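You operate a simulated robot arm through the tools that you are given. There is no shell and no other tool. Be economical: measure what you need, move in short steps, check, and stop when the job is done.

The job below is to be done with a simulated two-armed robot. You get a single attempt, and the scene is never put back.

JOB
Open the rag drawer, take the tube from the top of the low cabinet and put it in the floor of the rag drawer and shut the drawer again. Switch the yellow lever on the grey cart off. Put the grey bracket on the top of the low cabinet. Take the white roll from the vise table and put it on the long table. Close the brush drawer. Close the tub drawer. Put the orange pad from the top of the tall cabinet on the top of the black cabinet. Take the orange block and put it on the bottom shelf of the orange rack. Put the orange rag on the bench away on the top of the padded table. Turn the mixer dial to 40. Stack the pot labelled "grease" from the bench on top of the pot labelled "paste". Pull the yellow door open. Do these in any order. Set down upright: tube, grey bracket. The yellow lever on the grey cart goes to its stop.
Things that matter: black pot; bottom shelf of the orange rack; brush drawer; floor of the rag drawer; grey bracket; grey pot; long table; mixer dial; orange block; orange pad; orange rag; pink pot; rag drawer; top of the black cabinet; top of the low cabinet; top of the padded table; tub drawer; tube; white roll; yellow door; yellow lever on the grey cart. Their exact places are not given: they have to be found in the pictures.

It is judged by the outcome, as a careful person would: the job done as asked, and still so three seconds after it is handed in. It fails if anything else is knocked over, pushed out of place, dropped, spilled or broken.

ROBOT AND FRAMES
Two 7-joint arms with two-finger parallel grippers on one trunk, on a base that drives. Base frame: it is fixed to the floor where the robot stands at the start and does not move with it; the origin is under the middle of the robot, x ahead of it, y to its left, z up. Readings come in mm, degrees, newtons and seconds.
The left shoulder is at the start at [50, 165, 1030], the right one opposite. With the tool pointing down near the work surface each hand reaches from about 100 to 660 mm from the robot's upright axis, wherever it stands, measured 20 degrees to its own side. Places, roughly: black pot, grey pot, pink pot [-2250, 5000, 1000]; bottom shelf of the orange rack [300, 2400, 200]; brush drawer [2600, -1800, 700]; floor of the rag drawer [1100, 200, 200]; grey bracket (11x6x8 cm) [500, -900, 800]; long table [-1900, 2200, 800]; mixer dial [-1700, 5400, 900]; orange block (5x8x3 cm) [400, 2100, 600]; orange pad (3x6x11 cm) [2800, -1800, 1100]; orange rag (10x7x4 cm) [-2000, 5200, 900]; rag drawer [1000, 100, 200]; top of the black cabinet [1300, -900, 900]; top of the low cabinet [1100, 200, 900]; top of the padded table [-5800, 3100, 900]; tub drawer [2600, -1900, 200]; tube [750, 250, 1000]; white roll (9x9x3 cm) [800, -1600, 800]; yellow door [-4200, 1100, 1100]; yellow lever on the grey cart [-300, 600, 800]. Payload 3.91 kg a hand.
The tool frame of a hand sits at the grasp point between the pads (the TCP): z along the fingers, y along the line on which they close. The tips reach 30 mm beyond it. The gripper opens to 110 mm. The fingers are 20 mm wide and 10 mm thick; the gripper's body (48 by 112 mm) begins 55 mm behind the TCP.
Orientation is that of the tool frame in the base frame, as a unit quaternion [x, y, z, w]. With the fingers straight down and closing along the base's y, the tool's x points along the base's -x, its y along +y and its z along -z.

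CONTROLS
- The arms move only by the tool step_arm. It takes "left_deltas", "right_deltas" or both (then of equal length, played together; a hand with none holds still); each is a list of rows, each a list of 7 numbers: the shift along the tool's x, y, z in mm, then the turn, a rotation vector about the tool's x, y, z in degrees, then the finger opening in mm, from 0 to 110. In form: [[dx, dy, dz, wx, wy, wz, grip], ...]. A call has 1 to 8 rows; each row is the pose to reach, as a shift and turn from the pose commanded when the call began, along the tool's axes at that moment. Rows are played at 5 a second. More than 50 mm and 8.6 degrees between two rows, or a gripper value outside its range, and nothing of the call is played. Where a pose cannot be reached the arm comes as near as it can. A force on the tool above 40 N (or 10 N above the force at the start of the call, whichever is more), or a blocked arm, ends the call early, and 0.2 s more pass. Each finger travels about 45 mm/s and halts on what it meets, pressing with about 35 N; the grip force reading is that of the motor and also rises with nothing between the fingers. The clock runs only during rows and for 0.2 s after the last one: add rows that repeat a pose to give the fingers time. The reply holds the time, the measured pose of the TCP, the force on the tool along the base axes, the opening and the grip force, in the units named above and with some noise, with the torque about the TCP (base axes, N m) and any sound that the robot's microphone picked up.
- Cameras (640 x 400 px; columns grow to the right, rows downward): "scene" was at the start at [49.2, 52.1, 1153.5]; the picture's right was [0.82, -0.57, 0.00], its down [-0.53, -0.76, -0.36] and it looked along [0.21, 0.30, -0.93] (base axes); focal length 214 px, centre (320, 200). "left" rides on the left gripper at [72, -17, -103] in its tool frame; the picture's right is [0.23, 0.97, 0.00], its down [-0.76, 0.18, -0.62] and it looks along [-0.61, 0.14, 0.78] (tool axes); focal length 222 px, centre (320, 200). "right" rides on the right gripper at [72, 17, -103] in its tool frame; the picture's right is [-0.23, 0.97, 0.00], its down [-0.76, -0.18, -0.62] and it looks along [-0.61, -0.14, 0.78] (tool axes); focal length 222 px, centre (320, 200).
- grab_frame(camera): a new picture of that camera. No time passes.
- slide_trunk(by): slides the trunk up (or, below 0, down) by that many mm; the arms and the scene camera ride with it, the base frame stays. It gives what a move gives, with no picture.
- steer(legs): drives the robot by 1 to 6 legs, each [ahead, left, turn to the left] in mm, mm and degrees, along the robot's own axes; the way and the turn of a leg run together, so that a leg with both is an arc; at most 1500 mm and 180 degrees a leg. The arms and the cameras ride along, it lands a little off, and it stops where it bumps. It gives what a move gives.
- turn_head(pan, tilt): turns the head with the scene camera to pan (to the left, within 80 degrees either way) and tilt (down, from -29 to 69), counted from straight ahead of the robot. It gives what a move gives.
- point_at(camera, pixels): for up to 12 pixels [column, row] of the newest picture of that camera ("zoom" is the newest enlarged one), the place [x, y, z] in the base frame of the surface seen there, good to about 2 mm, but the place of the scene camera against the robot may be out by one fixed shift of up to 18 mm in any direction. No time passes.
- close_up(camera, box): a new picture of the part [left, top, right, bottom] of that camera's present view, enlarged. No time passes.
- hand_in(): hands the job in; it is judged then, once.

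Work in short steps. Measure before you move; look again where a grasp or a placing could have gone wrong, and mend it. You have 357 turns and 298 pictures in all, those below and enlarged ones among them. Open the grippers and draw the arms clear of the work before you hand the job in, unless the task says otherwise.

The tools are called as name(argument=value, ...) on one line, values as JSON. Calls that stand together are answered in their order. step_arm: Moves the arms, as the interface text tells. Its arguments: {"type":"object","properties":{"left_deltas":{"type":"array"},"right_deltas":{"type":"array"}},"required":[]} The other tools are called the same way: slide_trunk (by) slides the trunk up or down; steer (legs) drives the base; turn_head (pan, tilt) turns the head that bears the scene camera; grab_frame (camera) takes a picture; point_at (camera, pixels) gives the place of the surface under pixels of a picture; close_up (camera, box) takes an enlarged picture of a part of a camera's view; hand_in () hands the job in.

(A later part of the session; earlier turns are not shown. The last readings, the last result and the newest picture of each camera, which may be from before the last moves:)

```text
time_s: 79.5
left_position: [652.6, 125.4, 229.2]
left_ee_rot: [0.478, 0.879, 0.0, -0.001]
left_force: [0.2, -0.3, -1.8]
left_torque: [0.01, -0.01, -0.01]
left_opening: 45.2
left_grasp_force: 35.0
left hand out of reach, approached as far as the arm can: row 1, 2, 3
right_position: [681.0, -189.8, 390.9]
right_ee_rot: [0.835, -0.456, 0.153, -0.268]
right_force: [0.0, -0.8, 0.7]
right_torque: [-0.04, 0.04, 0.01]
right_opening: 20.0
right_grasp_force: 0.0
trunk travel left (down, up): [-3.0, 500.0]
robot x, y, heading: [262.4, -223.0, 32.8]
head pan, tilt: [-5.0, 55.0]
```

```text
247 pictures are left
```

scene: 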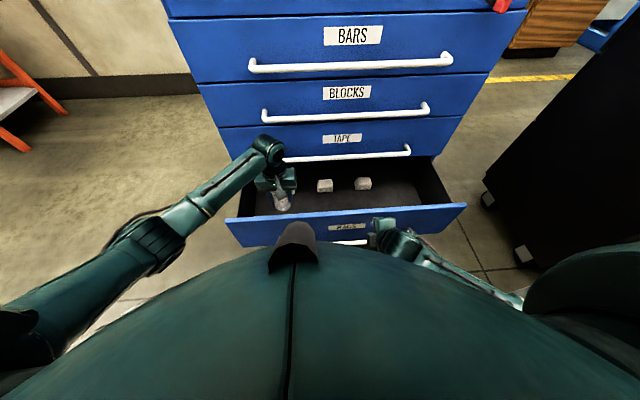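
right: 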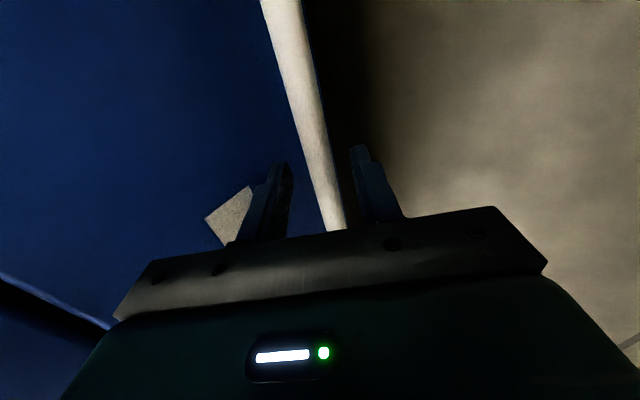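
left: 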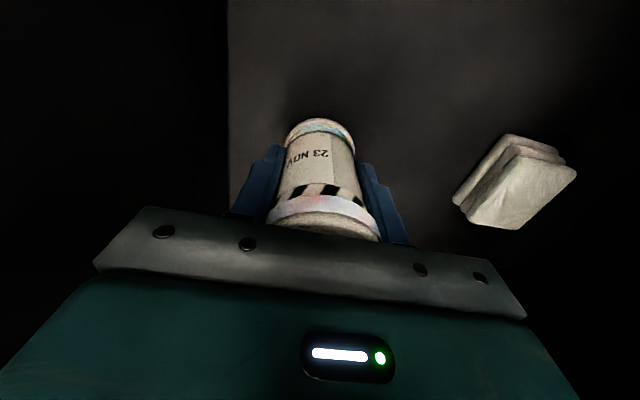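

I pull the hand back 22 mm, drive 22 mm closer, and lower again.

step_arm(left_deltas=[[0, -11, 0, 0, 0, 0, 10], [0, -22, 0, 0, 0, 0, 10]])

steer(legs=[[24, 0, 0]])

step_arm(left_deltas=[[0, 0, 5, 0, 0, 0, 10], [0, 0, 10, 0, 0, 0, 10], [0, 0, 14, 0, 0, 0, 10]])

point_at(camera="left", pixels=[[320, 60], [320, 90], [320, 122], [320, 112], [310, 125]])

```text
time_s: 80.3
left_position: [686.6, 124.5, 279.7]
left_ee_rot: [0.483, 0.874, 0.037, 0.031]
left_force: [-0.2, 0.0, -1.9]
left_torque: [-0.01, 0.0, 0.0]
left_opening: 45.2
left_grasp_force: 35.0
right_position: [680.4, -190.3, 388.4]
right_ee_rot: [0.835, -0.455, 0.15, -0.269]
right_force: [-0.2, 0.2, 0.1]
right_torque: [0.01, 0.0, 0.0]
right_opening: 20.2
right_grasp_force: 0.1
trunk travel left (down, up): [-3.0, 500.0]
robot x, y, heading: [258.4, -226.6, 32.9]
head pan, tilt: [-5.0, 55.0]
stopped in row 2 (left hand): the arm was blocked; the commanded pose is now the measured one
```

```text
time_s: 81.2
left_position: [705.0, 138.1, 279.2]
left_ee_rot: [0.483, 0.874, 0.037, 0.03]
left_force: [0.4, -0.2, -1.6]
left_torque: [-0.01, -0.03, -0.02]
left_opening: 45.5
left_grasp_force: 35.1
right_position: [699.2, -178.0, 388.3]
right_ee_rot: [0.835, -0.456, 0.151, -0.269]
right_force: [0.5, 0.6, 0.2]
right_torque: [0.01, -0.01, -0.03]
right_opening: 19.6
right_grasp_force: 0.1
trunk travel left (down, up): [-3.0, 500.0]
robot x, y, heading: [282.6, -213.1, 32.8]
head pan, tilt: [-5.0, 55.0]
```

```text
time_s: 82.0
left_position: [706.7, 137.4, 264.8]
left_ee_rot: [0.483, 0.874, 0.035, 0.032]
left_force: [-0.6, 0.0, -0.9]
left_torque: [-0.01, -0.03, 0.0]
left_opening: 45.5
left_grasp_force: 35.7
right_position: [700.6, -177.9, 388.0]
right_ee_rot: [0.836, -0.455, 0.152, -0.267]
right_force: [0.1, 0.3, -0.1]
right_torque: [0.0, -0.04, 0.01]
right_opening: 19.8
right_grasp_force: 0.0
trunk travel left (down, up): [-3.0, 500.0]
robot x, y, heading: [284.4, -215.3, 32.6]
head pan, tilt: [-5.0, 55.0]
```

```text
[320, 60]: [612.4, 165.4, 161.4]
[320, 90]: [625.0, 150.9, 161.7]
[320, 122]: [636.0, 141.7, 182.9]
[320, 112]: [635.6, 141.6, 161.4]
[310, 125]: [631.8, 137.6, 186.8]
```

The arm shifted unexpectedly; I check by picture before correcting.

close_up(camera="scene", box=[200, 100, 400, 240])

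grab_frame(camera="left")

```text
2.86 times, centred on (300, 170) of scene
```

zoom: 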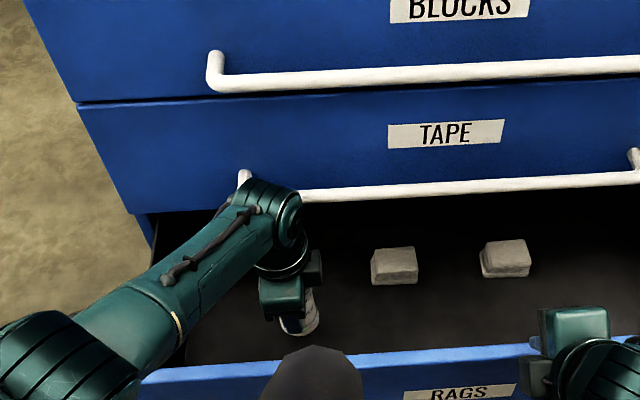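

```text
245 pictures are left
```

left: 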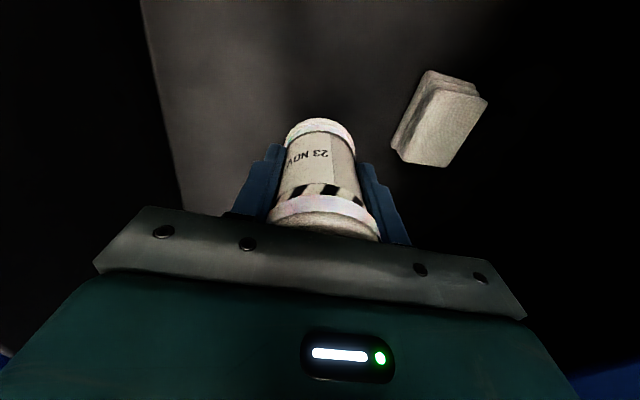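

I move the left hand back toward the robot in a few small rows, correcting the 5° tilt.

step_arm(left_deltas=[[0, -10, 0, 2, 0, 0, 10], [0, -20, 0, 4, 0, 0, 10], [0, -30, 0, 5.4, 0, 0, 10], [0, -40, 0, 5.4, 0, 0, 10]])

```text
time_s: 83.1
left_position: [706.7, 125.8, 297.4]
left_ee_rot: [0.488, 0.872, 0.019, 0.016]
left_force: [6.4, -10.9, -77.7]
left_torque: [0.73, 4.74, -0.62]
left_opening: 45.2
left_grasp_force: 34.9
right_position: [700.7, -179.0, 386.6]
right_ee_rot: [0.835, -0.457, 0.147, -0.268]
right_force: [0.6, 0.2, 0.2]
right_torque: [0.01, -0.01, -0.01]
right_opening: 20.1
right_grasp_force: 0.1
trunk travel left (down, up): [-3.0, 500.0]
robot x, y, heading: [286.0, -211.4, 32.5]
head pan, tilt: [-5.0, 55.0]
stopped in row 4 (left hand): the force on the tool passed its limit at 44 N (the readings are from after the stop); the commanded pose is now the measured one
```

The wrist is pressing up under the TAPE bar. I free it by driving back 40 mm.

steer(legs=[[-40, 0, 0]])

grab_frame(camera="scene")

```text
time_s: 83.8
left_position: [700.0, 122.7, 299.7]
left_ee_rot: [0.486, 0.874, 0.02, 0.018]
left_force: [-7.8, -5.9, -26.4]
left_torque: [0.38, 0.39, -0.21]
left_opening: 45.4
left_grasp_force: 34.8
right_position: [693.1, -183.8, 387.0]
right_ee_rot: [0.835, -0.457, 0.15, -0.268]
right_force: [-0.4, 0.3, 0.4]
right_torque: [-0.01, 0.02, -0.01]
right_opening: 20.0
right_grasp_force: 0.1
trunk travel left (down, up): [-3.0, 500.0]
robot x, y, heading: [276.1, -216.7, 32.9]
head pan, tilt: [-5.0, 55.0]
stopped in leg 1: the force on the tool passed its limit at 138 N (the readings are from after the stop); the commanded pose is now the measured one
```

```text
244 pictures are left
```

scene: 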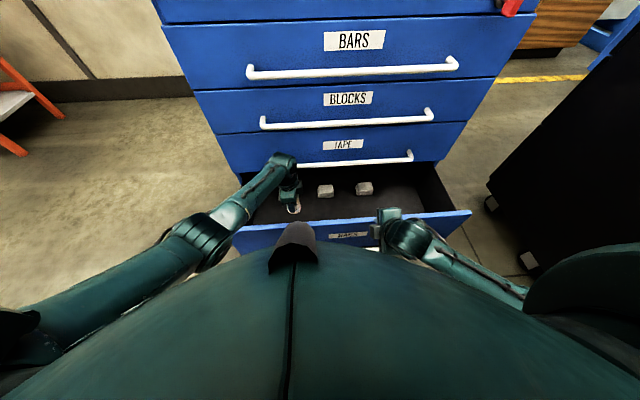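

I lower the left hand slightly to slip out beneath the bar.

step_arm(left_deltas=[[0, 0, 8, 0, 0, 0, 10], [0, 0, 16, 0, 0, 0, 10], [0, 0, 25, 0, 0, 0, 10]])

close_up(camera="scene", box=[200, 120, 380, 250])

```text
time_s: 84.7
left_position: [700.9, 123.3, 275.0]
left_ee_rot: [0.485, 0.874, 0.02, 0.022]
left_force: [0.1, 0.5, -0.9]
left_torque: [0.0, -0.01, -0.02]
left_opening: 45.3
left_grasp_force: 35.0
right_position: [691.8, -183.0, 388.6]
right_ee_rot: [0.835, -0.455, 0.153, -0.267]
right_force: [-0.5, 0.5, -0.2]
right_torque: [0.04, -0.03, -0.02]
right_opening: 20.0
right_grasp_force: 0.1
trunk travel left (down, up): [-3.0, 500.0]
robot x, y, heading: [275.1, -217.8, 32.9]
head pan, tilt: [-5.0, 55.0]
```

```text
3.08 times, centred on (290, 185) of scene
```

zoom: 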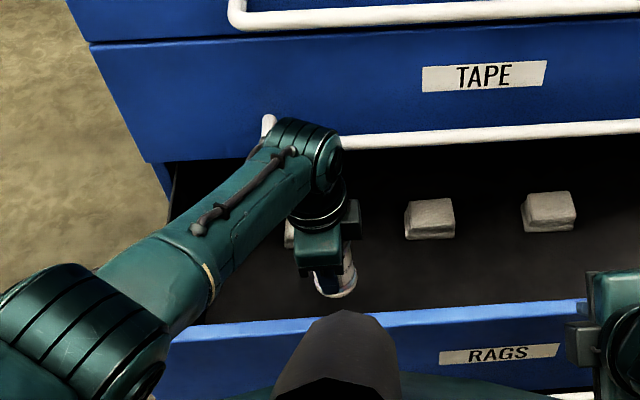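

Free. I back off 35 mm, then shift the base right 80 mm so the left arm works in its natural zone.

steer(legs=[[-35, 0, 0]])

steer(legs=[[0, -80, 0]])

```text
time_s: 85.5
left_position: [672.4, 104.3, 276.5]
left_ee_rot: [0.485, 0.874, 0.02, 0.021]
left_force: [0.4, 0.5, -1.9]
left_torque: [0.01, 0.0, 0.01]
left_opening: 45.8
left_grasp_force: 34.9
right_position: [663.1, -201.7, 387.5]
right_ee_rot: [0.835, -0.456, 0.152, -0.267]
right_force: [-0.4, -0.2, -0.4]
right_torque: [0.0, -0.02, 0.0]
right_opening: 20.1
right_grasp_force: 0.0
trunk travel left (down, up): [-3.0, 500.0]
robot x, y, heading: [247.8, -237.1, 32.9]
head pan, tilt: [-5.0, 55.0]
```

```text
time_s: 86.7
left_position: [699.4, 65.1, 277.2]
left_ee_rot: [0.488, 0.872, 0.021, 0.023]
left_force: [1.3, -0.3, -1.2]
left_torque: [-0.05, -0.05, 0.02]
left_opening: 45.6
left_grasp_force: 34.5
right_position: [687.1, -239.7, 389.0]
right_ee_rot: [0.834, -0.459, 0.154, -0.266]
right_force: [-1.0, -0.2, 0.2]
right_torque: [0.0, 0.0, 0.0]
right_opening: 19.8
right_grasp_force: 0.0
trunk travel left (down, up): [-3.0, 500.0]
robot x, y, heading: [272.1, -272.4, 32.6]
head pan, tilt: [-5.0, 55.0]
stopped in leg 1: the robot was blocked; the commanded pose is now the measured one
```

Blocked at the right after 45 mm. I move the hand left 70 mm relative to the base and straighten the tilt.

step_arm(left_deltas=[[20, 0, 0, 2, 0, 0, 10], [40, 0, 0, 3.5, 0, 0, 10], [60, 0, 0, 3.5, 0, 0, 10], [75, 0, 0, 3.5, 0, 0, 10], [75, 0, 0, 3.5, 0, 0, 10]])

```text
time_s: 87.9
left_position: [660.0, 129.7, 276.6]
left_ee_rot: [0.489, 0.872, -0.006, 0.008]
left_force: [-1.0, -0.4, -1.0]
left_torque: [-0.01, -0.03, -0.01]
left_opening: 45.3
left_grasp_force: 34.9
right_position: [687.6, -240.0, 388.9]
right_ee_rot: [0.834, -0.458, 0.154, -0.267]
right_force: [0.2, -0.1, -0.5]
right_torque: [-0.01, -0.01, 0.01]
right_opening: 19.9
right_grasp_force: 0.0
trunk travel left (down, up): [-3.0, 500.0]
robot x, y, heading: [265.8, -271.1, 32.4]
head pan, tilt: [-5.0, 55.0]
```

Now descend 50 mm, with a small pull-back of 10 mm.

step_arm(left_deltas=[[0, -5, 0, 0, 0, 0, 10], [0, -10, 12, 0, 0, 0, 10], [0, -10, 24, 0, 0, 0, 10], [0, -10, 36, 0, 0, 0, 10], [0, -10, 48, 0, 0, 0, 10], [0, -10, 56, 0, 0, 0, 10]])

```text
time_s: 89.3
left_position: [648.5, 119.8, 229.3]
left_ee_rot: [0.489, 0.872, -0.007, 0.009]
left_force: [0.5, -0.1, -1.1]
left_torque: [-0.04, 0.02, 0.01]
left_opening: 45.6
left_grasp_force: 34.9
left hand out of reach, approached as far as the arm can: row 5, 6
right_position: [687.4, -239.6, 389.4]
right_ee_rot: [0.833, -0.459, 0.153, -0.267]
right_force: [-0.3, -0.6, -0.6]
right_torque: [-0.01, 0.01, 0.04]
right_opening: 20.1
right_grasp_force: 0.1
trunk travel left (down, up): [-3.0, 500.0]
robot x, y, heading: [270.9, -270.5, 32.4]
head pan, tilt: [-5.0, 55.0]
```

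The limit is radial reach. I raise 20 mm, pull the hand back 38 mm, check, then drive forward.

step_arm(left_deltas=[[0, 0, -12, 0, 0, 0, 10], [0, -10, -25, 0, 0, 0, 10], [0, -20, -25, 0, 0, 0, 10], [0, -30, -25, 0, 0, 0, 10], [0, -30, -25, 0, 0, 0, 10]])

```text
time_s: 90.7
left_position: [627.2, 143.3, 269.8]
left_ee_rot: [0.475, 0.88, 0.019, 0.006]
left_force: [0.1, 0.1, -1.7]
left_torque: [0.01, 0.02, 0.03]
left_opening: 45.2
left_grasp_force: 35.0
right_position: [688.0, -240.7, 387.3]
right_ee_rot: [0.833, -0.459, 0.155, -0.266]
right_force: [0.5, 0.7, 0.2]
right_torque: [-0.01, 0.01, -0.03]
right_opening: 19.9
right_grasp_force: 0.1
trunk travel left (down, up): [-3.0, 500.0]
robot x, y, heading: [269.8, -269.1, 32.4]
head pan, tilt: [-5.0, 55.0]
stopped in row 5 (left hand): the arm was blocked; the commanded pose is now the measured one
```

The gripper body was touching the panel's inside (n<606). I move forward off it, raise to z≈315, then pull back.

step_arm(left_deltas=[[-10, 8, 0, 0, 0, 0, 10], [-20, 10, -20, 0, 0, 0, 10], [-20, 10, -45, 0, 0, 0, 10], [-20, -10, -50, 0, 0, 0, 10], [-20, -30, -50, 0, 0, 0, 10], [-20, -30, -50, 0, 0, 0, 10]])

```text
time_s: 92.1
left_position: [611.1, 102.6, 318.4]
left_ee_rot: [0.478, 0.878, 0.014, 0.008]
left_force: [0.3, 0.6, 0.0]
left_torque: [0.0, -0.01, -0.03]
left_opening: 45.5
left_grasp_force: 35.0
right_position: [687.9, -239.3, 389.3]
right_ee_rot: [0.834, -0.458, 0.154, -0.266]
right_force: [0.9, -0.2, -0.4]
right_torque: [-0.01, 0.0, -0.01]
right_opening: 20.2
right_grasp_force: 0.0
trunk travel left (down, up): [-3.0, 500.0]
robot x, y, heading: [267.4, -272.6, 32.6]
head pan, tilt: [-5.0, 55.0]
```

Drive 45 mm forward.

steer(legs=[[45, 0, 0]])

```text
time_s: 93.0
left_position: [651.0, 127.5, 318.9]
left_ee_rot: [0.477, 0.879, 0.016, 0.007]
left_force: [0.0, -0.7, -1.6]
left_torque: [0.01, -0.03, 0.01]
left_opening: 45.3
left_grasp_force: 35.0
right_position: [726.4, -216.8, 389.7]
right_ee_rot: [0.833, -0.459, 0.154, -0.267]
right_force: [-0.1, -0.3, -0.2]
right_torque: [0.03, 0.03, 0.01]
right_opening: 20.2
right_grasp_force: 0.2
trunk travel left (down, up): [-3.0, 500.0]
robot x, y, heading: [306.2, -246.5, 32.2]
head pan, tilt: [-5.0, 55.0]
```

n≈618. Descend 100 mm in steps.

step_arm(left_deltas=[[0, 0, 25, 1, 0, 0, 10], [0, 0, 50, 2, 0, 0, 10], [0, 0, 75, 2, 0, 0, 10], [0, 0, 90, 2, 0, 0, 10], [0, 0, 98, 2, 0, 0, 10], [0, 0, 98, 2, 0, 0, 10]])

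grab_frame(camera="left")

point_at(camera="left", pixels=[[320, 60], [320, 90], [320, 122], [320, 118], [312, 123]])

```text
time_s: 94.6
left_position: [630.7, 171.8, 216.8]
left_ee_rot: [0.462, 0.887, 0.013, -0.024]
left_force: [1.0, 0.0, -1.3]
left_torque: [0.03, 0.03, 0.02]
left_opening: 45.4
left_grasp_force: 35.1
right_position: [727.6, -215.8, 388.9]
right_ee_rot: [0.833, -0.46, 0.157, -0.265]
right_force: [0.7, 0.3, 0.6]
right_torque: [-0.01, 0.02, -0.05]
right_opening: 19.9
right_grasp_force: 0.1
trunk travel left (down, up): [-3.0, 500.0]
robot x, y, heading: [310.8, -248.3, 32.1]
head pan, tilt: [-5.0, 55.0]
stopped in row 6 (left hand): the arm was blocked; the commanded pose is now the measured one
```

```text
242 pictures are left
```

left: 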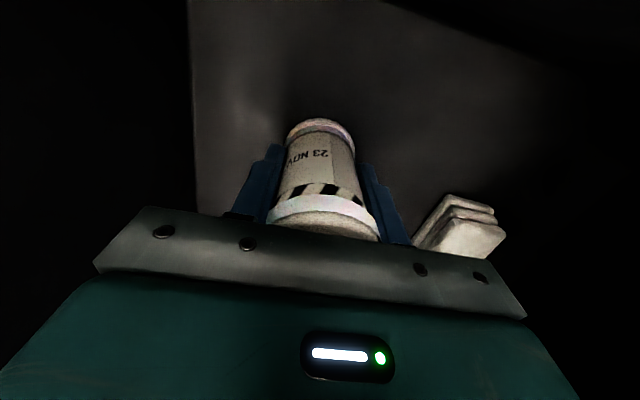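

```text
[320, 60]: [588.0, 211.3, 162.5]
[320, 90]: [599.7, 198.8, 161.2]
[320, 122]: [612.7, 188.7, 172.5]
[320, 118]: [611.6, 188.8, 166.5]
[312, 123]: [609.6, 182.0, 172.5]
```

The tube's base is ~4 mm above the floor (edge z≈167 vs 162). I try 4 mm more.

step_arm(left_deltas=[[0, 0, 2, 0, 0, 0, 10], [0, 0, 4, 0, 0, 0, 10]])

grab_frame(camera="left")

point_at(camera="left", pixels=[[320, 90], [320, 110], [320, 114], [320, 118], [320, 122]])

```text
time_s: 95.2
left_position: [632.7, 172.7, 215.7]
left_ee_rot: [0.461, 0.887, 0.015, -0.021]
left_force: [2.9, -6.2, 20.1]
left_torque: [-0.85, -0.42, -0.01]
left_opening: 45.3
left_grasp_force: 34.1
right_position: [727.8, -216.1, 392.0]
right_ee_rot: [0.833, -0.459, 0.159, -0.266]
right_force: [-0.2, 0.7, -0.3]
right_torque: [-0.01, 0.01, -0.01]
right_opening: 20.3
right_grasp_force: 0.0
trunk travel left (down, up): [-3.0, 500.0]
robot x, y, heading: [304.8, -246.9, 32.3]
head pan, tilt: [-5.0, 55.0]
```

```text
241 pictures are left
```

left: 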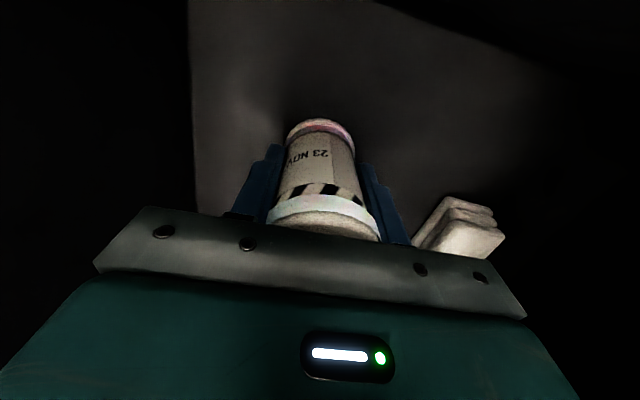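

```text
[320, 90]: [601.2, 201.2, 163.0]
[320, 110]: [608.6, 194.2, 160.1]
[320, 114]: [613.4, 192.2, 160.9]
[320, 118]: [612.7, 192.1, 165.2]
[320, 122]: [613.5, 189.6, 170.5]
```

Upward force 20 N — the tube touches the floor. I release slowly.

step_arm(left_deltas=[[0, 0, 0, 0, 0, 0, 44], [0, 0, 0, 0, 0, 0, 48], [0, 0, 0, 0, 0, 0, 54], [0, 0, 0, 0, 0, 0, 64], [0, 0, 0, 0, 0, 0, 64]])

grab_frame(camera="left")

```text
time_s: 96.4
left_position: [629.8, 175.3, 214.3]
left_ee_rot: [0.46, 0.887, 0.015, -0.024]
left_force: [0.1, 0.7, -0.1]
left_torque: [-0.02, -0.03, 0.0]
left_opening: 64.3
left_grasp_force: 0.0
right_position: [727.5, -216.4, 390.9]
right_ee_rot: [0.832, -0.46, 0.157, -0.267]
right_force: [0.2, -0.3, -0.4]
right_torque: [0.02, 0.01, 0.02]
right_opening: 19.9
right_grasp_force: 0.0
trunk travel left (down, up): [-3.0, 500.0]
robot x, y, heading: [304.8, -249.8, 32.6]
head pan, tilt: [-5.0, 55.0]
```

```text
240 pictures are left
```

left: 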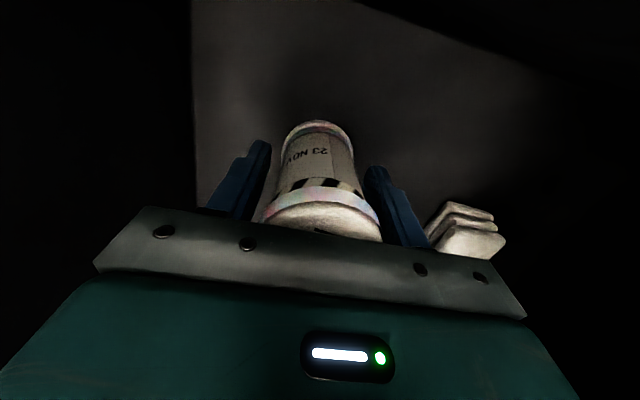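

The tube stands free between the fingers. I lift straight up by the trunk.

slide_trunk(by=170)

grab_frame(camera="left")

```text
time_s: 98.3
left_position: [632.8, 165.9, 383.5]
left_ee_rot: [0.464, 0.886, 0.013, -0.021]
left_force: [0.1, -0.2, -0.2]
left_torque: [-0.04, 0.01, 0.05]
left_opening: 64.1
left_grasp_force: 0.1
right_position: [727.2, -216.8, 560.6]
right_ee_rot: [0.832, -0.461, 0.155, -0.267]
right_force: [-1.2, -0.6, 0.6]
right_torque: [0.01, -0.03, 0.02]
right_opening: 20.2
right_grasp_force: 0.1
trunk travel left (down, up): [-173.0, 330.0]
robot x, y, heading: [307.8, -243.4, 32.2]
head pan, tilt: [-5.0, 55.0]
```

```text
239 pictures are left
```

left: 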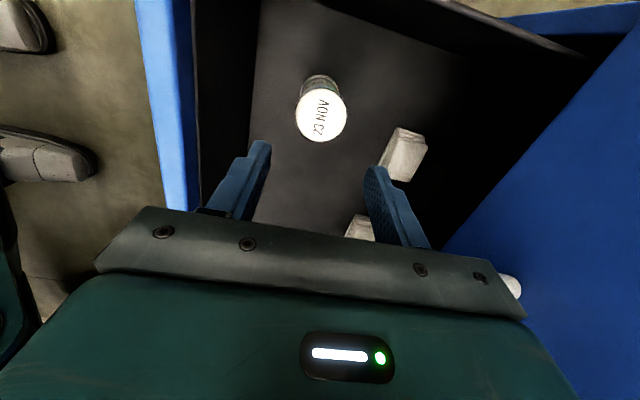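

The tube stands upright in the drawer. I raise and retract the left hand.

step_arm(left_deltas=[[0, 0, -45, 0, 0, 0, 64], [0, 0, -90, 0, 0, 0, 64], [0, 0, -120, 0, 0, 0, 64], [0, -45, -120, 0, 0, 0, 64], [0, -90, -120, 0, 0, 0, 64], [0, -130, -120, 0, 0, 0, 64]])

steer(legs=[[-120, 0, 0]])

grab_frame(camera="scene")

```text
time_s: 99.7
left_position: [530.2, 88.3, 502.8]
left_ee_rot: [0.462, 0.886, 0.012, -0.022]
left_force: [-0.3, -0.5, -0.4]
left_torque: [0.02, 0.01, 0.02]
left_opening: 63.9
left_grasp_force: 0.0
right_position: [728.1, -216.9, 559.2]
right_ee_rot: [0.832, -0.461, 0.156, -0.267]
right_force: [0.0, 0.1, -0.6]
right_torque: [0.01, 0.0, 0.02]
right_opening: 20.0
right_grasp_force: 0.0
trunk travel left (down, up): [-173.0, 330.0]
robot x, y, heading: [308.7, -246.6, 32.2]
head pan, tilt: [-5.0, 55.0]
```

```text
time_s: 100.8
left_position: [485.4, 66.7, 504.0]
left_ee_rot: [0.46, 0.888, 0.012, -0.023]
left_force: [1.1, -0.1, -0.3]
left_torque: [0.02, 0.01, -0.02]
left_opening: 64.0
left_grasp_force: 0.0
right_position: [684.4, -237.4, 560.0]
right_ee_rot: [0.835, -0.456, 0.155, -0.268]
right_force: [0.6, 0.0, 0.0]
right_torque: [0.02, -0.01, 0.0]
right_opening: 20.0
right_grasp_force: 0.1
trunk travel left (down, up): [-173.0, 330.0]
robot x, y, heading: [264.8, -270.5, 32.7]
head pan, tilt: [-5.0, 55.0]
stopped in leg 1: the robot was blocked; the commanded pose is now the measured one
```

```text
238 pictures are left
```

scene: 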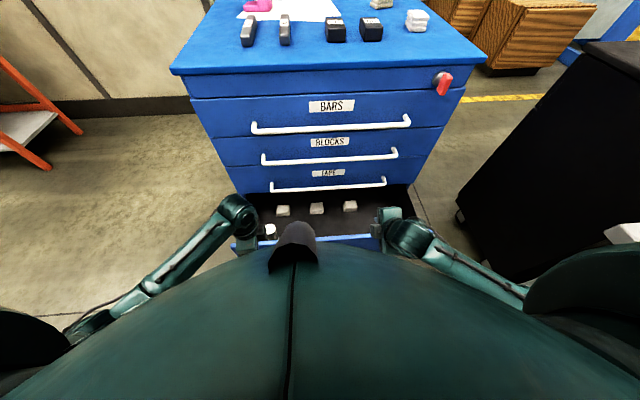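

Blocked by what seems the stool behind-right. I shift left 60 mm first, then back.

steer(legs=[[0, 70, 0], [-75, 0, 0]])

slide_trunk(by=-170)

grab_frame(camera="right")

```text
time_s: 102.7
left_position: [386.0, 85.8, 502.9]
left_ee_rot: [0.461, 0.887, 0.013, -0.022]
left_force: [-0.8, -0.2, 0.0]
left_torque: [0.0, -0.01, 0.0]
left_opening: 64.3
left_grasp_force: 0.1
right_position: [585.7, -219.0, 559.3]
right_ee_rot: [0.834, -0.457, 0.154, -0.267]
right_force: [0.1, -0.3, 0.6]
right_torque: [-0.01, 0.0, 0.01]
right_opening: 20.1
right_grasp_force: 0.1
trunk travel left (down, up): [-173.0, 330.0]
robot x, y, heading: [163.5, -255.9, 32.9]
head pan, tilt: [-5.0, 55.0]
```

```text
time_s: 104.6
left_position: [385.3, 84.6, 333.5]
left_ee_rot: [0.46, 0.888, 0.013, -0.021]
left_force: [-0.8, -0.5, 1.3]
left_torque: [0.05, 0.03, 0.03]
left_opening: 63.8
left_grasp_force: 0.0
right_position: [584.3, -218.7, 389.9]
right_ee_rot: [0.834, -0.456, 0.155, -0.268]
right_force: [-0.7, 0.7, -0.1]
right_torque: [0.01, -0.02, -0.02]
right_opening: 19.8
right_grasp_force: 0.0
trunk travel left (down, up): [-3.0, 500.0]
robot x, y, heading: [163.2, -252.7, 32.8]
head pan, tilt: [-5.0, 55.0]
```

```text
237 pictures are left
```

right: 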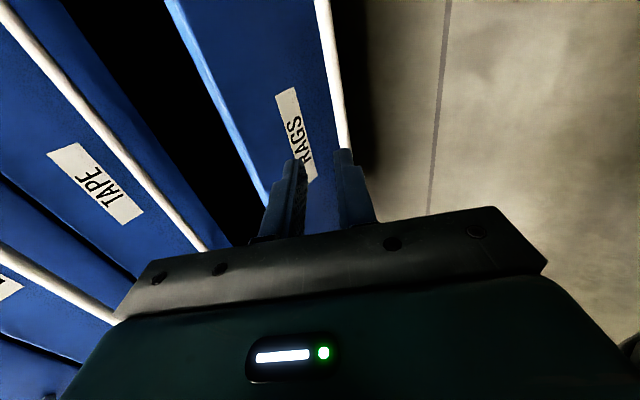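

Measure the bar now.

point_at(camera="right", pixels=[[326, 30], [333, 70], [340, 110], [345, 140], [300, 140], [180, 180], [190, 40]])

```text
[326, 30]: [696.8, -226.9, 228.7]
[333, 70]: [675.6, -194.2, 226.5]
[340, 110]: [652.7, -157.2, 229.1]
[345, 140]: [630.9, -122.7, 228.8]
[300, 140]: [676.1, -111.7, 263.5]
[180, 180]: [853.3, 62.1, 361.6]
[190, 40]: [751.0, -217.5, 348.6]
```

Bar centre at n≈471. I drive 15 mm forward, open to 42, and line up.

steer(legs=[[15, 0, 0]])

step_arm(right_deltas=[[0, 16, 20, 0, 0, 0, 42], [0, 32, 50, 0, 0, 0, 42], [0, 32, 90, 0, 0, 0, 42], [0, 32, 115, 0, 0, 0, 42], [0, 32, 115, 0, 0, 0, 42]])

grab_frame(camera="right")

```text
time_s: 105.4
left_position: [397.7, 92.0, 332.3]
left_ee_rot: [0.46, 0.887, 0.013, -0.022]
left_force: [0.2, -0.6, 0.3]
left_torque: [-0.01, 0.0, 0.01]
left_opening: 63.9
left_grasp_force: 0.1
right_position: [597.2, -210.8, 389.6]
right_ee_rot: [0.835, -0.456, 0.154, -0.268]
right_force: [0.5, 0.0, 0.3]
right_torque: [-0.01, -0.04, 0.01]
right_opening: 19.9
right_grasp_force: 0.2
trunk travel left (down, up): [-3.0, 500.0]
robot x, y, heading: [174.9, -242.7, 32.9]
head pan, tilt: [-5.0, 55.0]
```

```text
time_s: 106.6
left_position: [397.4, 93.4, 332.3]
left_ee_rot: [0.46, 0.888, 0.012, -0.022]
left_force: [1.1, -0.4, -0.4]
left_torque: [0.02, -0.01, 0.0]
left_opening: 63.7
left_grasp_force: 0.1
right_position: [633.2, -191.0, 277.0]
right_ee_rot: [0.835, -0.456, 0.153, -0.268]
right_force: [-0.5, -0.5, -0.2]
right_torque: [0.02, -0.01, -0.02]
right_opening: 41.9
right_grasp_force: 0.1
trunk travel left (down, up): [-3.0, 500.0]
robot x, y, heading: [177.8, -245.6, 32.9]
head pan, tilt: [-5.0, 55.0]
```

```text
236 pictures are left
```

right: 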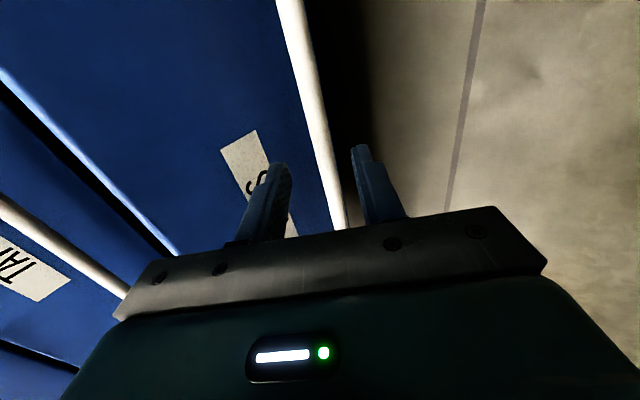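

Lined up; advance 52 mm and close.

step_arm(right_deltas=[[0, -1, 20, 0, 0, 0, 42], [0, -1, 40, 0, 0, 0, 42], [0, -1, 51, 0, 0, 0, 42], [0, -1, 51, 0, 0, 0, 20], [0, -1, 51, 0, 0, 0, 5], [0, -1, 51, 0, 0, 0, 5], [0, -1, 51, 0, 0, 0, 5]])

```text
time_s: 108.2
left_position: [398.1, 92.6, 331.9]
left_ee_rot: [0.46, 0.888, 0.012, -0.023]
left_force: [0.9, -0.3, 0.8]
left_torque: [0.01, 0.01, -0.01]
left_opening: 64.1
left_grasp_force: 0.0
right_position: [657.9, -175.0, 237.1]
right_ee_rot: [0.835, -0.457, 0.154, -0.266]
right_force: [-0.8, -0.3, -10.0]
right_torque: [0.11, 0.19, -0.49]
right_opening: 15.7
right_grasp_force: 44.6
trunk travel left (down, up): [-3.0, 500.0]
robot x, y, heading: [176.5, -245.5, 32.7]
head pan, tilt: [-5.0, 55.0]
```

Gripped. I draw the left hand back 80 mm, then drive forward to shut the drawer slowly.

step_arm(left_deltas=[[0, -40, 0, 0, 0, 0, 64], [0, -80, 0, 0, 0, 0, 64]])

steer(legs=[[100, 0, 0], [90, 0, 0], [60, 0, 0]])

```text
time_s: 108.7
left_position: [344.0, 74.1, 333.6]
left_ee_rot: [0.453, 0.89, 0.029, -0.035]
left_force: [-6.7, 47.2, 1.1]
left_torque: [-4.78, -0.52, -1.54]
left_opening: 64.1
left_grasp_force: 0.1
right_position: [657.2, -174.9, 236.6]
right_ee_rot: [0.835, -0.457, 0.152, -0.265]
right_force: [-0.9, -2.6, -2.5]
right_torque: [0.67, 0.6, 0.23]
right_opening: 15.7
right_grasp_force: 44.9
trunk travel left (down, up): [-3.0, 500.0]
robot x, y, heading: [178.3, -245.1, 32.8]
head pan, tilt: [-5.0, 55.0]
stopped in row 2 (left hand): the force on the tool passed its limit at 62 N (the readings are from after the stop); the commanded pose is now the measured one
```

```text
time_s: 109.6
left_position: [366.3, 89.2, 334.7]
left_ee_rot: [0.451, 0.891, 0.031, -0.032]
left_force: [0.7, 1.4, 0.4]
left_torque: [-0.21, 0.06, 0.01]
left_opening: 63.9
left_grasp_force: 0.1
right_position: [678.5, -163.1, 236.4]
right_ee_rot: [0.834, -0.458, 0.153, -0.266]
right_force: [-1.3, -0.4, 1.8]
right_torque: [0.0, -0.01, -0.17]
right_opening: 15.8
right_grasp_force: 44.8
trunk travel left (down, up): [-3.0, 500.0]
robot x, y, heading: [197.1, -230.9, 32.8]
head pan, tilt: [-5.0, 55.0]
stopped in leg 1: the force on the tool passed its limit at 61 N (the readings are from after the stop); the commanded pose is now the measured one
```

I free the left hand (raise 100 mm), then continue.

step_arm(left_deltas=[[0, 10, -40, 0, 0, 0, 64], [0, 20, -80, 0, 0, 0, 64], [0, 20, -110, 0, 0, 0, 64]])

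steer(legs=[[100, 0, 0], [80, 0, 0]])

```text
time_s: 110.4
left_position: [385.7, 90.4, 447.0]
left_ee_rot: [0.452, 0.891, 0.031, -0.033]
left_force: [0.1, -0.3, -0.1]
left_torque: [0.0, 0.03, 0.02]
left_opening: 64.0
left_grasp_force: 0.1
right_position: [676.9, -162.1, 236.8]
right_ee_rot: [0.834, -0.458, 0.152, -0.266]
right_force: [-0.3, -0.5, 2.0]
right_torque: [0.16, 0.1, -0.31]
right_opening: 15.6
right_grasp_force: 44.6
trunk travel left (down, up): [-3.0, 500.0]
robot x, y, heading: [198.7, -230.7, 32.7]
head pan, tilt: [-5.0, 55.0]
```

```text
time_s: 112.2
left_position: [537.7, 187.5, 446.4]
left_ee_rot: [0.452, 0.891, 0.032, -0.032]
left_force: [-0.3, -0.5, 0.4]
left_torque: [-0.02, 0.06, -0.02]
left_opening: 64.2
left_grasp_force: 0.1
right_position: [830.7, -66.4, 236.3]
right_ee_rot: [0.834, -0.458, 0.155, -0.266]
right_force: [6.8, -8.3, 3.5]
right_torque: [0.24, 0.06, -0.27]
right_opening: 15.5
right_grasp_force: 45.2
trunk travel left (down, up): [-3.0, 500.0]
robot x, y, heading: [348.6, -133.9, 32.8]
head pan, tilt: [-5.0, 55.0]
```

About 39 mm left; drive on until it seats.

steer(legs=[[30, 0, 0], [16, 0, 0]])

grab_frame(camera="scene")

```text
time_s: 113.4
left_position: [569.9, 208.2, 444.7]
left_ee_rot: [0.452, 0.891, 0.031, -0.033]
left_force: [-0.2, -0.7, -1.0]
left_torque: [-0.02, -0.03, -0.01]
left_opening: 64.1
left_grasp_force: 0.2
right_position: [861.3, -46.2, 235.9]
right_ee_rot: [0.834, -0.46, 0.154, -0.263]
right_force: [-4.6, -4.0, 7.2]
right_torque: [-0.17, -0.13, -0.25]
right_opening: 15.8
right_grasp_force: 44.8
trunk travel left (down, up): [-3.0, 500.0]
robot x, y, heading: [379.8, -116.0, 32.9]
head pan, tilt: [-5.0, 55.0]
stopped in leg 2: the force on the tool passed its limit at 50 N (the readings are from after the stop); the commanded pose is now the measured one
```

```text
235 pictures are left
```

scene: 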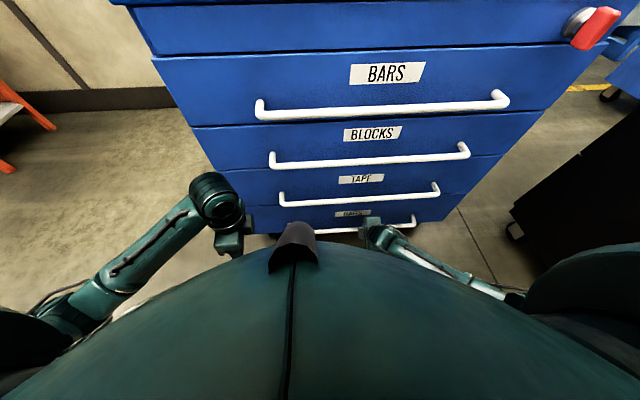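

The force stop shows it is seated. I release, retreat, and check flushness.

step_arm(right_deltas=[[0, 0, 0, 0, 0, 0, 30], [0, 0, 0, 0, 0, 0, 42], [0, 0, -30, 0, 0, 0, 42], [0, 0, -70, 0, 0, 0, 42], [0, 0, -110, 0, 0, 0, 42]])

grab_frame(camera="right")

close_up(camera="scene", box=[180, 130, 500, 250])

```text
time_s: 114.6
left_position: [570.3, 208.4, 444.0]
left_ee_rot: [0.452, 0.891, 0.031, -0.032]
left_force: [0.4, -1.5, -0.1]
left_torque: [-0.01, -0.01, 0.0]
left_opening: 64.2
left_grasp_force: 0.0
right_position: [807.4, -79.1, 325.9]
right_ee_rot: [0.834, -0.459, 0.153, -0.264]
right_force: [0.4, -0.4, 0.6]
right_torque: [0.02, 0.02, 0.03]
right_opening: 41.8
right_grasp_force: 0.1
trunk travel left (down, up): [-3.0, 500.0]
robot x, y, heading: [381.9, -113.2, 32.8]
head pan, tilt: [-5.0, 55.0]
```

```text
234 pictures are left
```

right: 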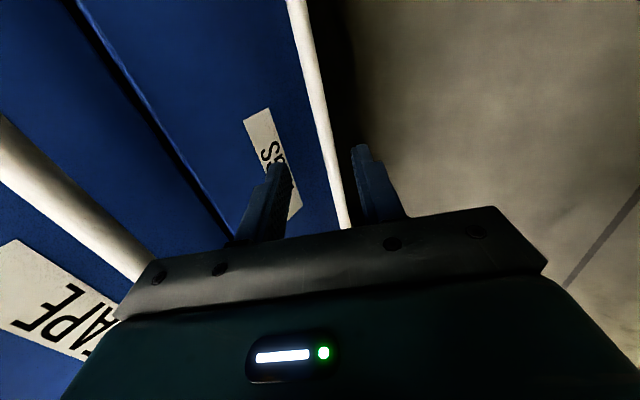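

```text
2.00 times, centred on (340, 190) of scene
```

zoom: 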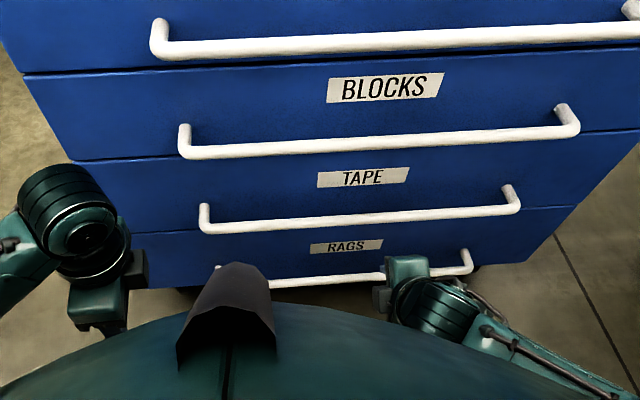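

point_at(camera="right", pixels=[[255, 120], [265, 150], [290, 210], [200, 100], [30, 260], [60, 330], [150, 60], [310, 60]])

```text
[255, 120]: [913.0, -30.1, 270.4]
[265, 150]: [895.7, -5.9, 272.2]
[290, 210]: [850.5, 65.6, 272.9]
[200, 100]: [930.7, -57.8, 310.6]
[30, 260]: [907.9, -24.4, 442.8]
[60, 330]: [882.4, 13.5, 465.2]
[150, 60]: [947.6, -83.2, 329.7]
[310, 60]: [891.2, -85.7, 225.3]
```

The RAGS face is flush (n≈753, like TAPE). Drawer job done. I back off, raise the trunk, and bring both hands back to neutral.

steer(legs=[[-130, 20, 0]])

slide_trunk(by=350)

step_arm(right_deltas=[[0, 0, 0, -8.4, 0, 0, 60], [0, 0, 0, -16.8, 0, 0, 80], [0, 0, 0, -25.2, 0, 0, 90], [0, 0, 0, -34, 0, 0, 90]], left_deltas=[[0, 0, -10, 0, 0, -8.4, 80], [0, 0, -20, 0, 0, -16.8, 90], [0, 0, -30, 0, 0, -25.2, 90], [0, 0, -40, 0, 0, -33.6, 90]])

step_arm(right_deltas=[[0, 0, -10, 0, 0, 8.4, 90], [0, 0, -20, 0, 0, 16.8, 90], [0, 0, -30, 0, 0, 25.2, 90], [0, 0, -40, 0, 0, 33.6, 90], [0, 0, -50, 0, 0, 42, 90], [0, 0, -60, 0, 0, 50.4, 90], [0, 0, -70, 0, 0, 58.8, 90], [0, 0, -80, 0, 0, 67.2, 90]], left_deltas=[[0, 0, 0, 0, 0, -8, 90], [0, 0, 0, 0, 0, -16, 90], [0, 0, 0, 0, 0, -24, 90], [0, 0, 0, 0, 0, -32, 90], [0, 0, 0, 0, 0, -40, 90], [0, 0, 0, 0, 0, -48, 90], [0, 0, 0, 0, 0, -56, 90], [0, 0, 0, 0, 0, -56, 90]])

```text
time_s: 115.9
left_position: [446.6, 152.7, 444.6]
left_ee_rot: [0.452, 0.891, 0.031, -0.032]
left_force: [-0.7, -0.5, 0.3]
left_torque: [0.03, -0.03, 0.03]
left_opening: 63.9
left_grasp_force: 0.0
right_position: [685.4, -135.2, 326.8]
right_ee_rot: [0.834, -0.46, 0.153, -0.263]
right_force: [0.8, 0.4, 0.1]
right_torque: [0.02, 0.01, 0.01]
right_opening: 41.9
right_grasp_force: 0.1
trunk travel left (down, up): [-3.0, 500.0]
robot x, y, heading: [254.7, -169.6, 32.8]
head pan, tilt: [-5.0, 55.0]
```

```text
time_s: 119.3
left_position: [447.4, 151.3, 795.2]
left_ee_rot: [0.453, 0.891, 0.031, -0.031]
left_force: [0.7, 0.8, 0.1]
left_torque: [-0.01, 0.01, -0.01]
left_opening: 64.1
left_grasp_force: 0.1
right_position: [685.6, -135.1, 674.9]
right_ee_rot: [0.834, -0.46, 0.153, -0.263]
right_force: [0.8, -0.1, 0.7]
right_torque: [-0.01, 0.0, -0.03]
right_opening: 42.0
right_grasp_force: 0.1
trunk travel left (down, up): [-353.0, 150.0]
robot x, y, heading: [261.1, -169.4, 32.7]
head pan, tilt: [-5.0, 55.0]
```

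```text
refused: row 4 steps farther than a row can; nothing moved
```

```text
time_s: 121.1
left_position: [447.6, 152.7, 795.9]
left_ee_rot: [-0.02, 0.999, 0.043, -0.015]
left_force: [0.3, -0.4, 0.0]
left_torque: [-0.02, 0.0, -0.02]
left_opening: 90.0
left_grasp_force: 0.1
right_position: [647.4, -158.9, 741.2]
right_ee_rot: [-0.439, 0.845, 0.018, 0.304]
right_force: [0.6, 0.4, -0.1]
right_torque: [-0.03, 0.0, -0.02]
right_opening: 89.7
right_grasp_force: 0.0
trunk travel left (down, up): [-353.0, 150.0]
robot x, y, heading: [256.3, -167.8, 32.6]
head pan, tilt: [-5.0, 55.0]
```

Now I rotate both hands to neutral tool-down and lift them 200 mm, using composed rotations.

step_arm(right_deltas=[[-21, -9, -33, -1.6, 7, 4.3, 90], [-42, -19, -65, -3.2, 13.9, 8.6, 90], [-64, -28, -98, -4.8, 20.9, 13, 90], [-85, -38, -130, -6.4, 27.8, 17.3, 90], [-106, -47, -163, -8, 34.8, 21.6, 90]], left_deltas=[[0, 0, -40, 1, 0, -6, 90], [0, 0, -80, 2, 0, -12, 90], [0, 0, -120, 3, 0, -18, 90], [0, 0, -160, 4, 0, -24, 90], [0, 0, -200, 5.2, 0, -30.2, 90]])

steer(legs=[[0, 0, -91.3]])

turn_head(pan=0, tilt=40)

grab_frame(camera="scene")

```text
time_s: 122.3
left_position: [452.3, 136.3, 994.5]
left_ee_rot: [-0.279, 0.96, 0.0, -0.003]
left_force: [0.6, -0.8, -0.2]
left_torque: [0.01, -0.06, -0.01]
left_opening: 90.1
left_grasp_force: 0.1
right_position: [643.7, -160.1, 938.2]
right_ee_rot: [-0.281, 0.96, -0.003, -0.002]
right_force: [-0.1, 1.1, 0.2]
right_torque: [0.0, 0.03, -0.04]
right_opening: 90.0
right_grasp_force: 0.0
trunk travel left (down, up): [-353.0, 150.0]
robot x, y, heading: [256.6, -170.5, 32.7]
head pan, tilt: [-5.0, 55.0]
```

```text
time_s: 126.6
left_position: [562.6, -364.2, 994.4]
left_ee_rot: [0.485, 0.874, 0.001, -0.002]
left_force: [0.8, 1.0, 0.2]
left_torque: [0.0, -0.04, -0.01]
left_opening: 90.1
left_grasp_force: 0.1
right_position: [266.3, -554.1, 939.9]
right_ee_rot: [0.482, 0.876, 0.0, 0.001]
right_force: [-0.6, 0.1, -0.1]
right_torque: [0.0, -0.03, 0.01]
right_opening: 89.8
right_grasp_force: 0.1
trunk travel left (down, up): [-353.0, 150.0]
robot x, y, heading: [257.7, -169.9, -57.5]
head pan, tilt: [-5.0, 55.0]
```

```text
time_s: 127.3
left_position: [562.0, -363.6, 994.2]
left_ee_rot: [0.485, 0.875, 0.0, -0.001]
left_force: [0.5, 0.9, 0.4]
left_torque: [0.0, -0.01, 0.03]
left_opening: 90.0
left_grasp_force: 0.1
right_position: [266.0, -554.4, 939.3]
right_ee_rot: [0.482, 0.876, -0.001, -0.001]
right_force: [0.1, 0.8, -0.8]
right_torque: [-0.02, 0.01, -0.01]
right_opening: 89.9
right_grasp_force: 0.0
trunk travel left (down, up): [-353.0, 150.0]
robot x, y, heading: [258.6, -168.8, -57.4]
head pan, tilt: [0.0, 40.0]
```

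```text
232 pictures are left
```

scene: 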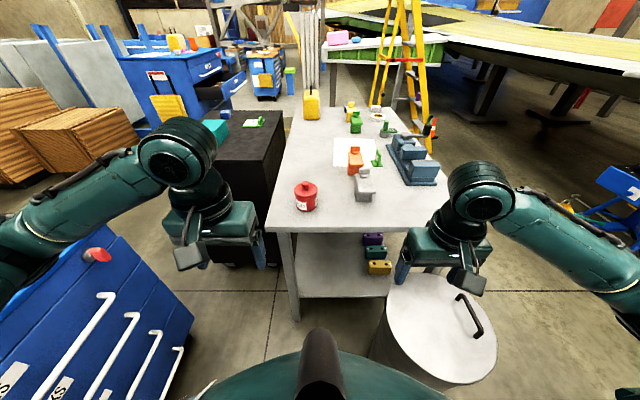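

Good overview. I zoom on the vise table items.

close_up(camera="scene", box=[280, 70, 460, 220])

point_at(camera="scene", pixels=[[363, 175], [363, 188], [363, 200], [355, 160], [355, 150], [352, 128], [377, 115], [305, 190], [268, 224], [440, 228], [436, 320], [387, 130]])

```text
2.67 times, centred on (370, 145) of scene
```

zoom: 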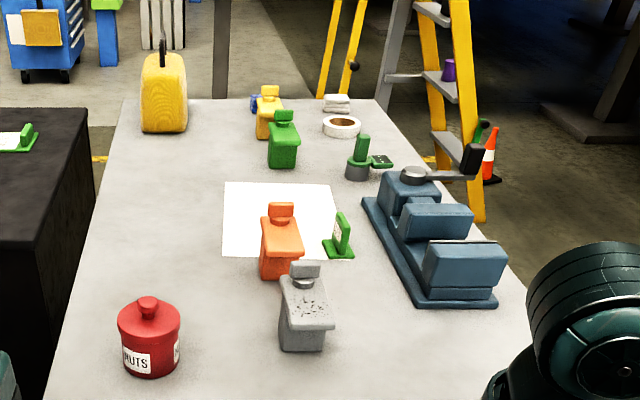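

```text
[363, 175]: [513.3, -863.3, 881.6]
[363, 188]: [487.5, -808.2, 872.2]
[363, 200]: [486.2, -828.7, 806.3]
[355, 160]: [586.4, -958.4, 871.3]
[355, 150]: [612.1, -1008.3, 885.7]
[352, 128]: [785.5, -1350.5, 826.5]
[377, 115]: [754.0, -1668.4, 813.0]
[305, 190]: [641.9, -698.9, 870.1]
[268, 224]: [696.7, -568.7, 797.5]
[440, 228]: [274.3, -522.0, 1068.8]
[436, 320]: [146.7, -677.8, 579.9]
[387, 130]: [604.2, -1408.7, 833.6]
```

I drive 95 mm ahead to bring the grey bracket within the right hand's reach, then zoom on it.

steer(legs=[[95, 0, 0]])

grab_frame(camera="right")

close_up(camera="scene", box=[310, 110, 430, 220])

```text
time_s: 128.5
left_position: [611.9, -442.9, 992.7]
left_ee_rot: [0.485, 0.874, 0.001, -0.001]
left_force: [0.1, 0.1, -0.4]
left_torque: [0.0, 0.01, 0.05]
left_opening: 89.8
left_grasp_force: 0.0
right_position: [314.5, -631.7, 938.5]
right_ee_rot: [0.482, 0.876, -0.001, -0.001]
right_force: [0.6, 0.4, 0.3]
right_torque: [0.0, -0.02, -0.03]
right_opening: 89.9
right_grasp_force: 0.0
trunk travel left (down, up): [-353.0, 150.0]
robot x, y, heading: [304.4, -246.8, -57.7]
head pan, tilt: [0.0, 40.0]
```

```text
230 pictures are left
```

right: 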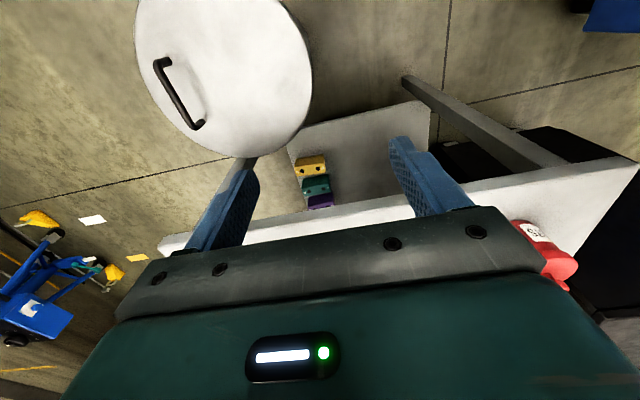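

```text
3.64 times, centred on (370, 165) of scene
```

zoom: 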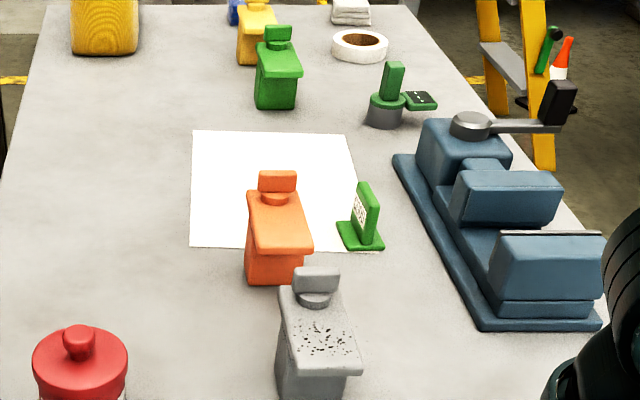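

I measure the bracket's slab corners and the nub from the zoom.

point_at(camera="zoom", pixels=[[286, 362], [356, 360], [286, 292], [336, 300], [318, 325], [318, 272], [318, 283], [296, 240], [275, 210], [318, 390], [270, 262], [340, 340]])

close_up(camera="scene", box=[340, 160, 400, 220])

```text
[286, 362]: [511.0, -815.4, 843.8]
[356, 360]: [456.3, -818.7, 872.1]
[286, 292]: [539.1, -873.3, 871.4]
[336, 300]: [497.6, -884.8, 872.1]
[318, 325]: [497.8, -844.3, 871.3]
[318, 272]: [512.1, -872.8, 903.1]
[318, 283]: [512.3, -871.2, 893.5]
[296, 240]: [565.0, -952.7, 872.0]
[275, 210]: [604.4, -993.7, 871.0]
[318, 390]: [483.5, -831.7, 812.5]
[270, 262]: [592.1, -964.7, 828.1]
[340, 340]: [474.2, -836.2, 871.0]
```

```text
6.67 times, centred on (370, 190) of scene
```

zoom: 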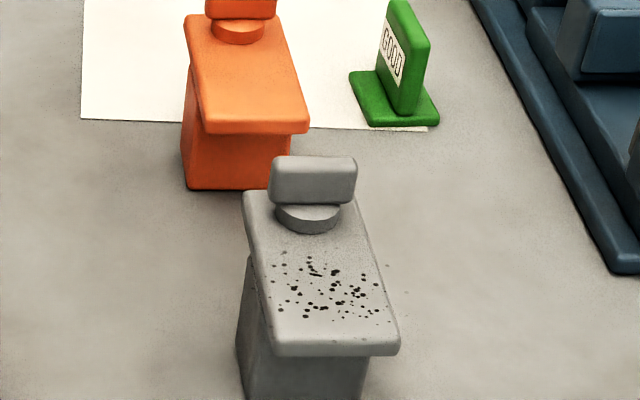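

Measure the slab's four corners in this enlarged view.

point_at(camera="zoom", pixels=[[248, 198], [348, 205], [394, 335], [276, 338], [310, 165], [274, 175], [354, 175], [255, 270], [370, 375], [250, 375], [205, 120], [300, 122]])

```text
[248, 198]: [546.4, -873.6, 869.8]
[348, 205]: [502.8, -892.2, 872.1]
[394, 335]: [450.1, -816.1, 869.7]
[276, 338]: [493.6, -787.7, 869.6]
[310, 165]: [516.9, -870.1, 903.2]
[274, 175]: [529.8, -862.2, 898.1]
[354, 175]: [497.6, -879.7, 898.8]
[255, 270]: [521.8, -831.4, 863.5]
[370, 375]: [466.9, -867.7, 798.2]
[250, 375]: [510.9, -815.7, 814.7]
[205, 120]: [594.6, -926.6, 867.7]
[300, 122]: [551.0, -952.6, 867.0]
```

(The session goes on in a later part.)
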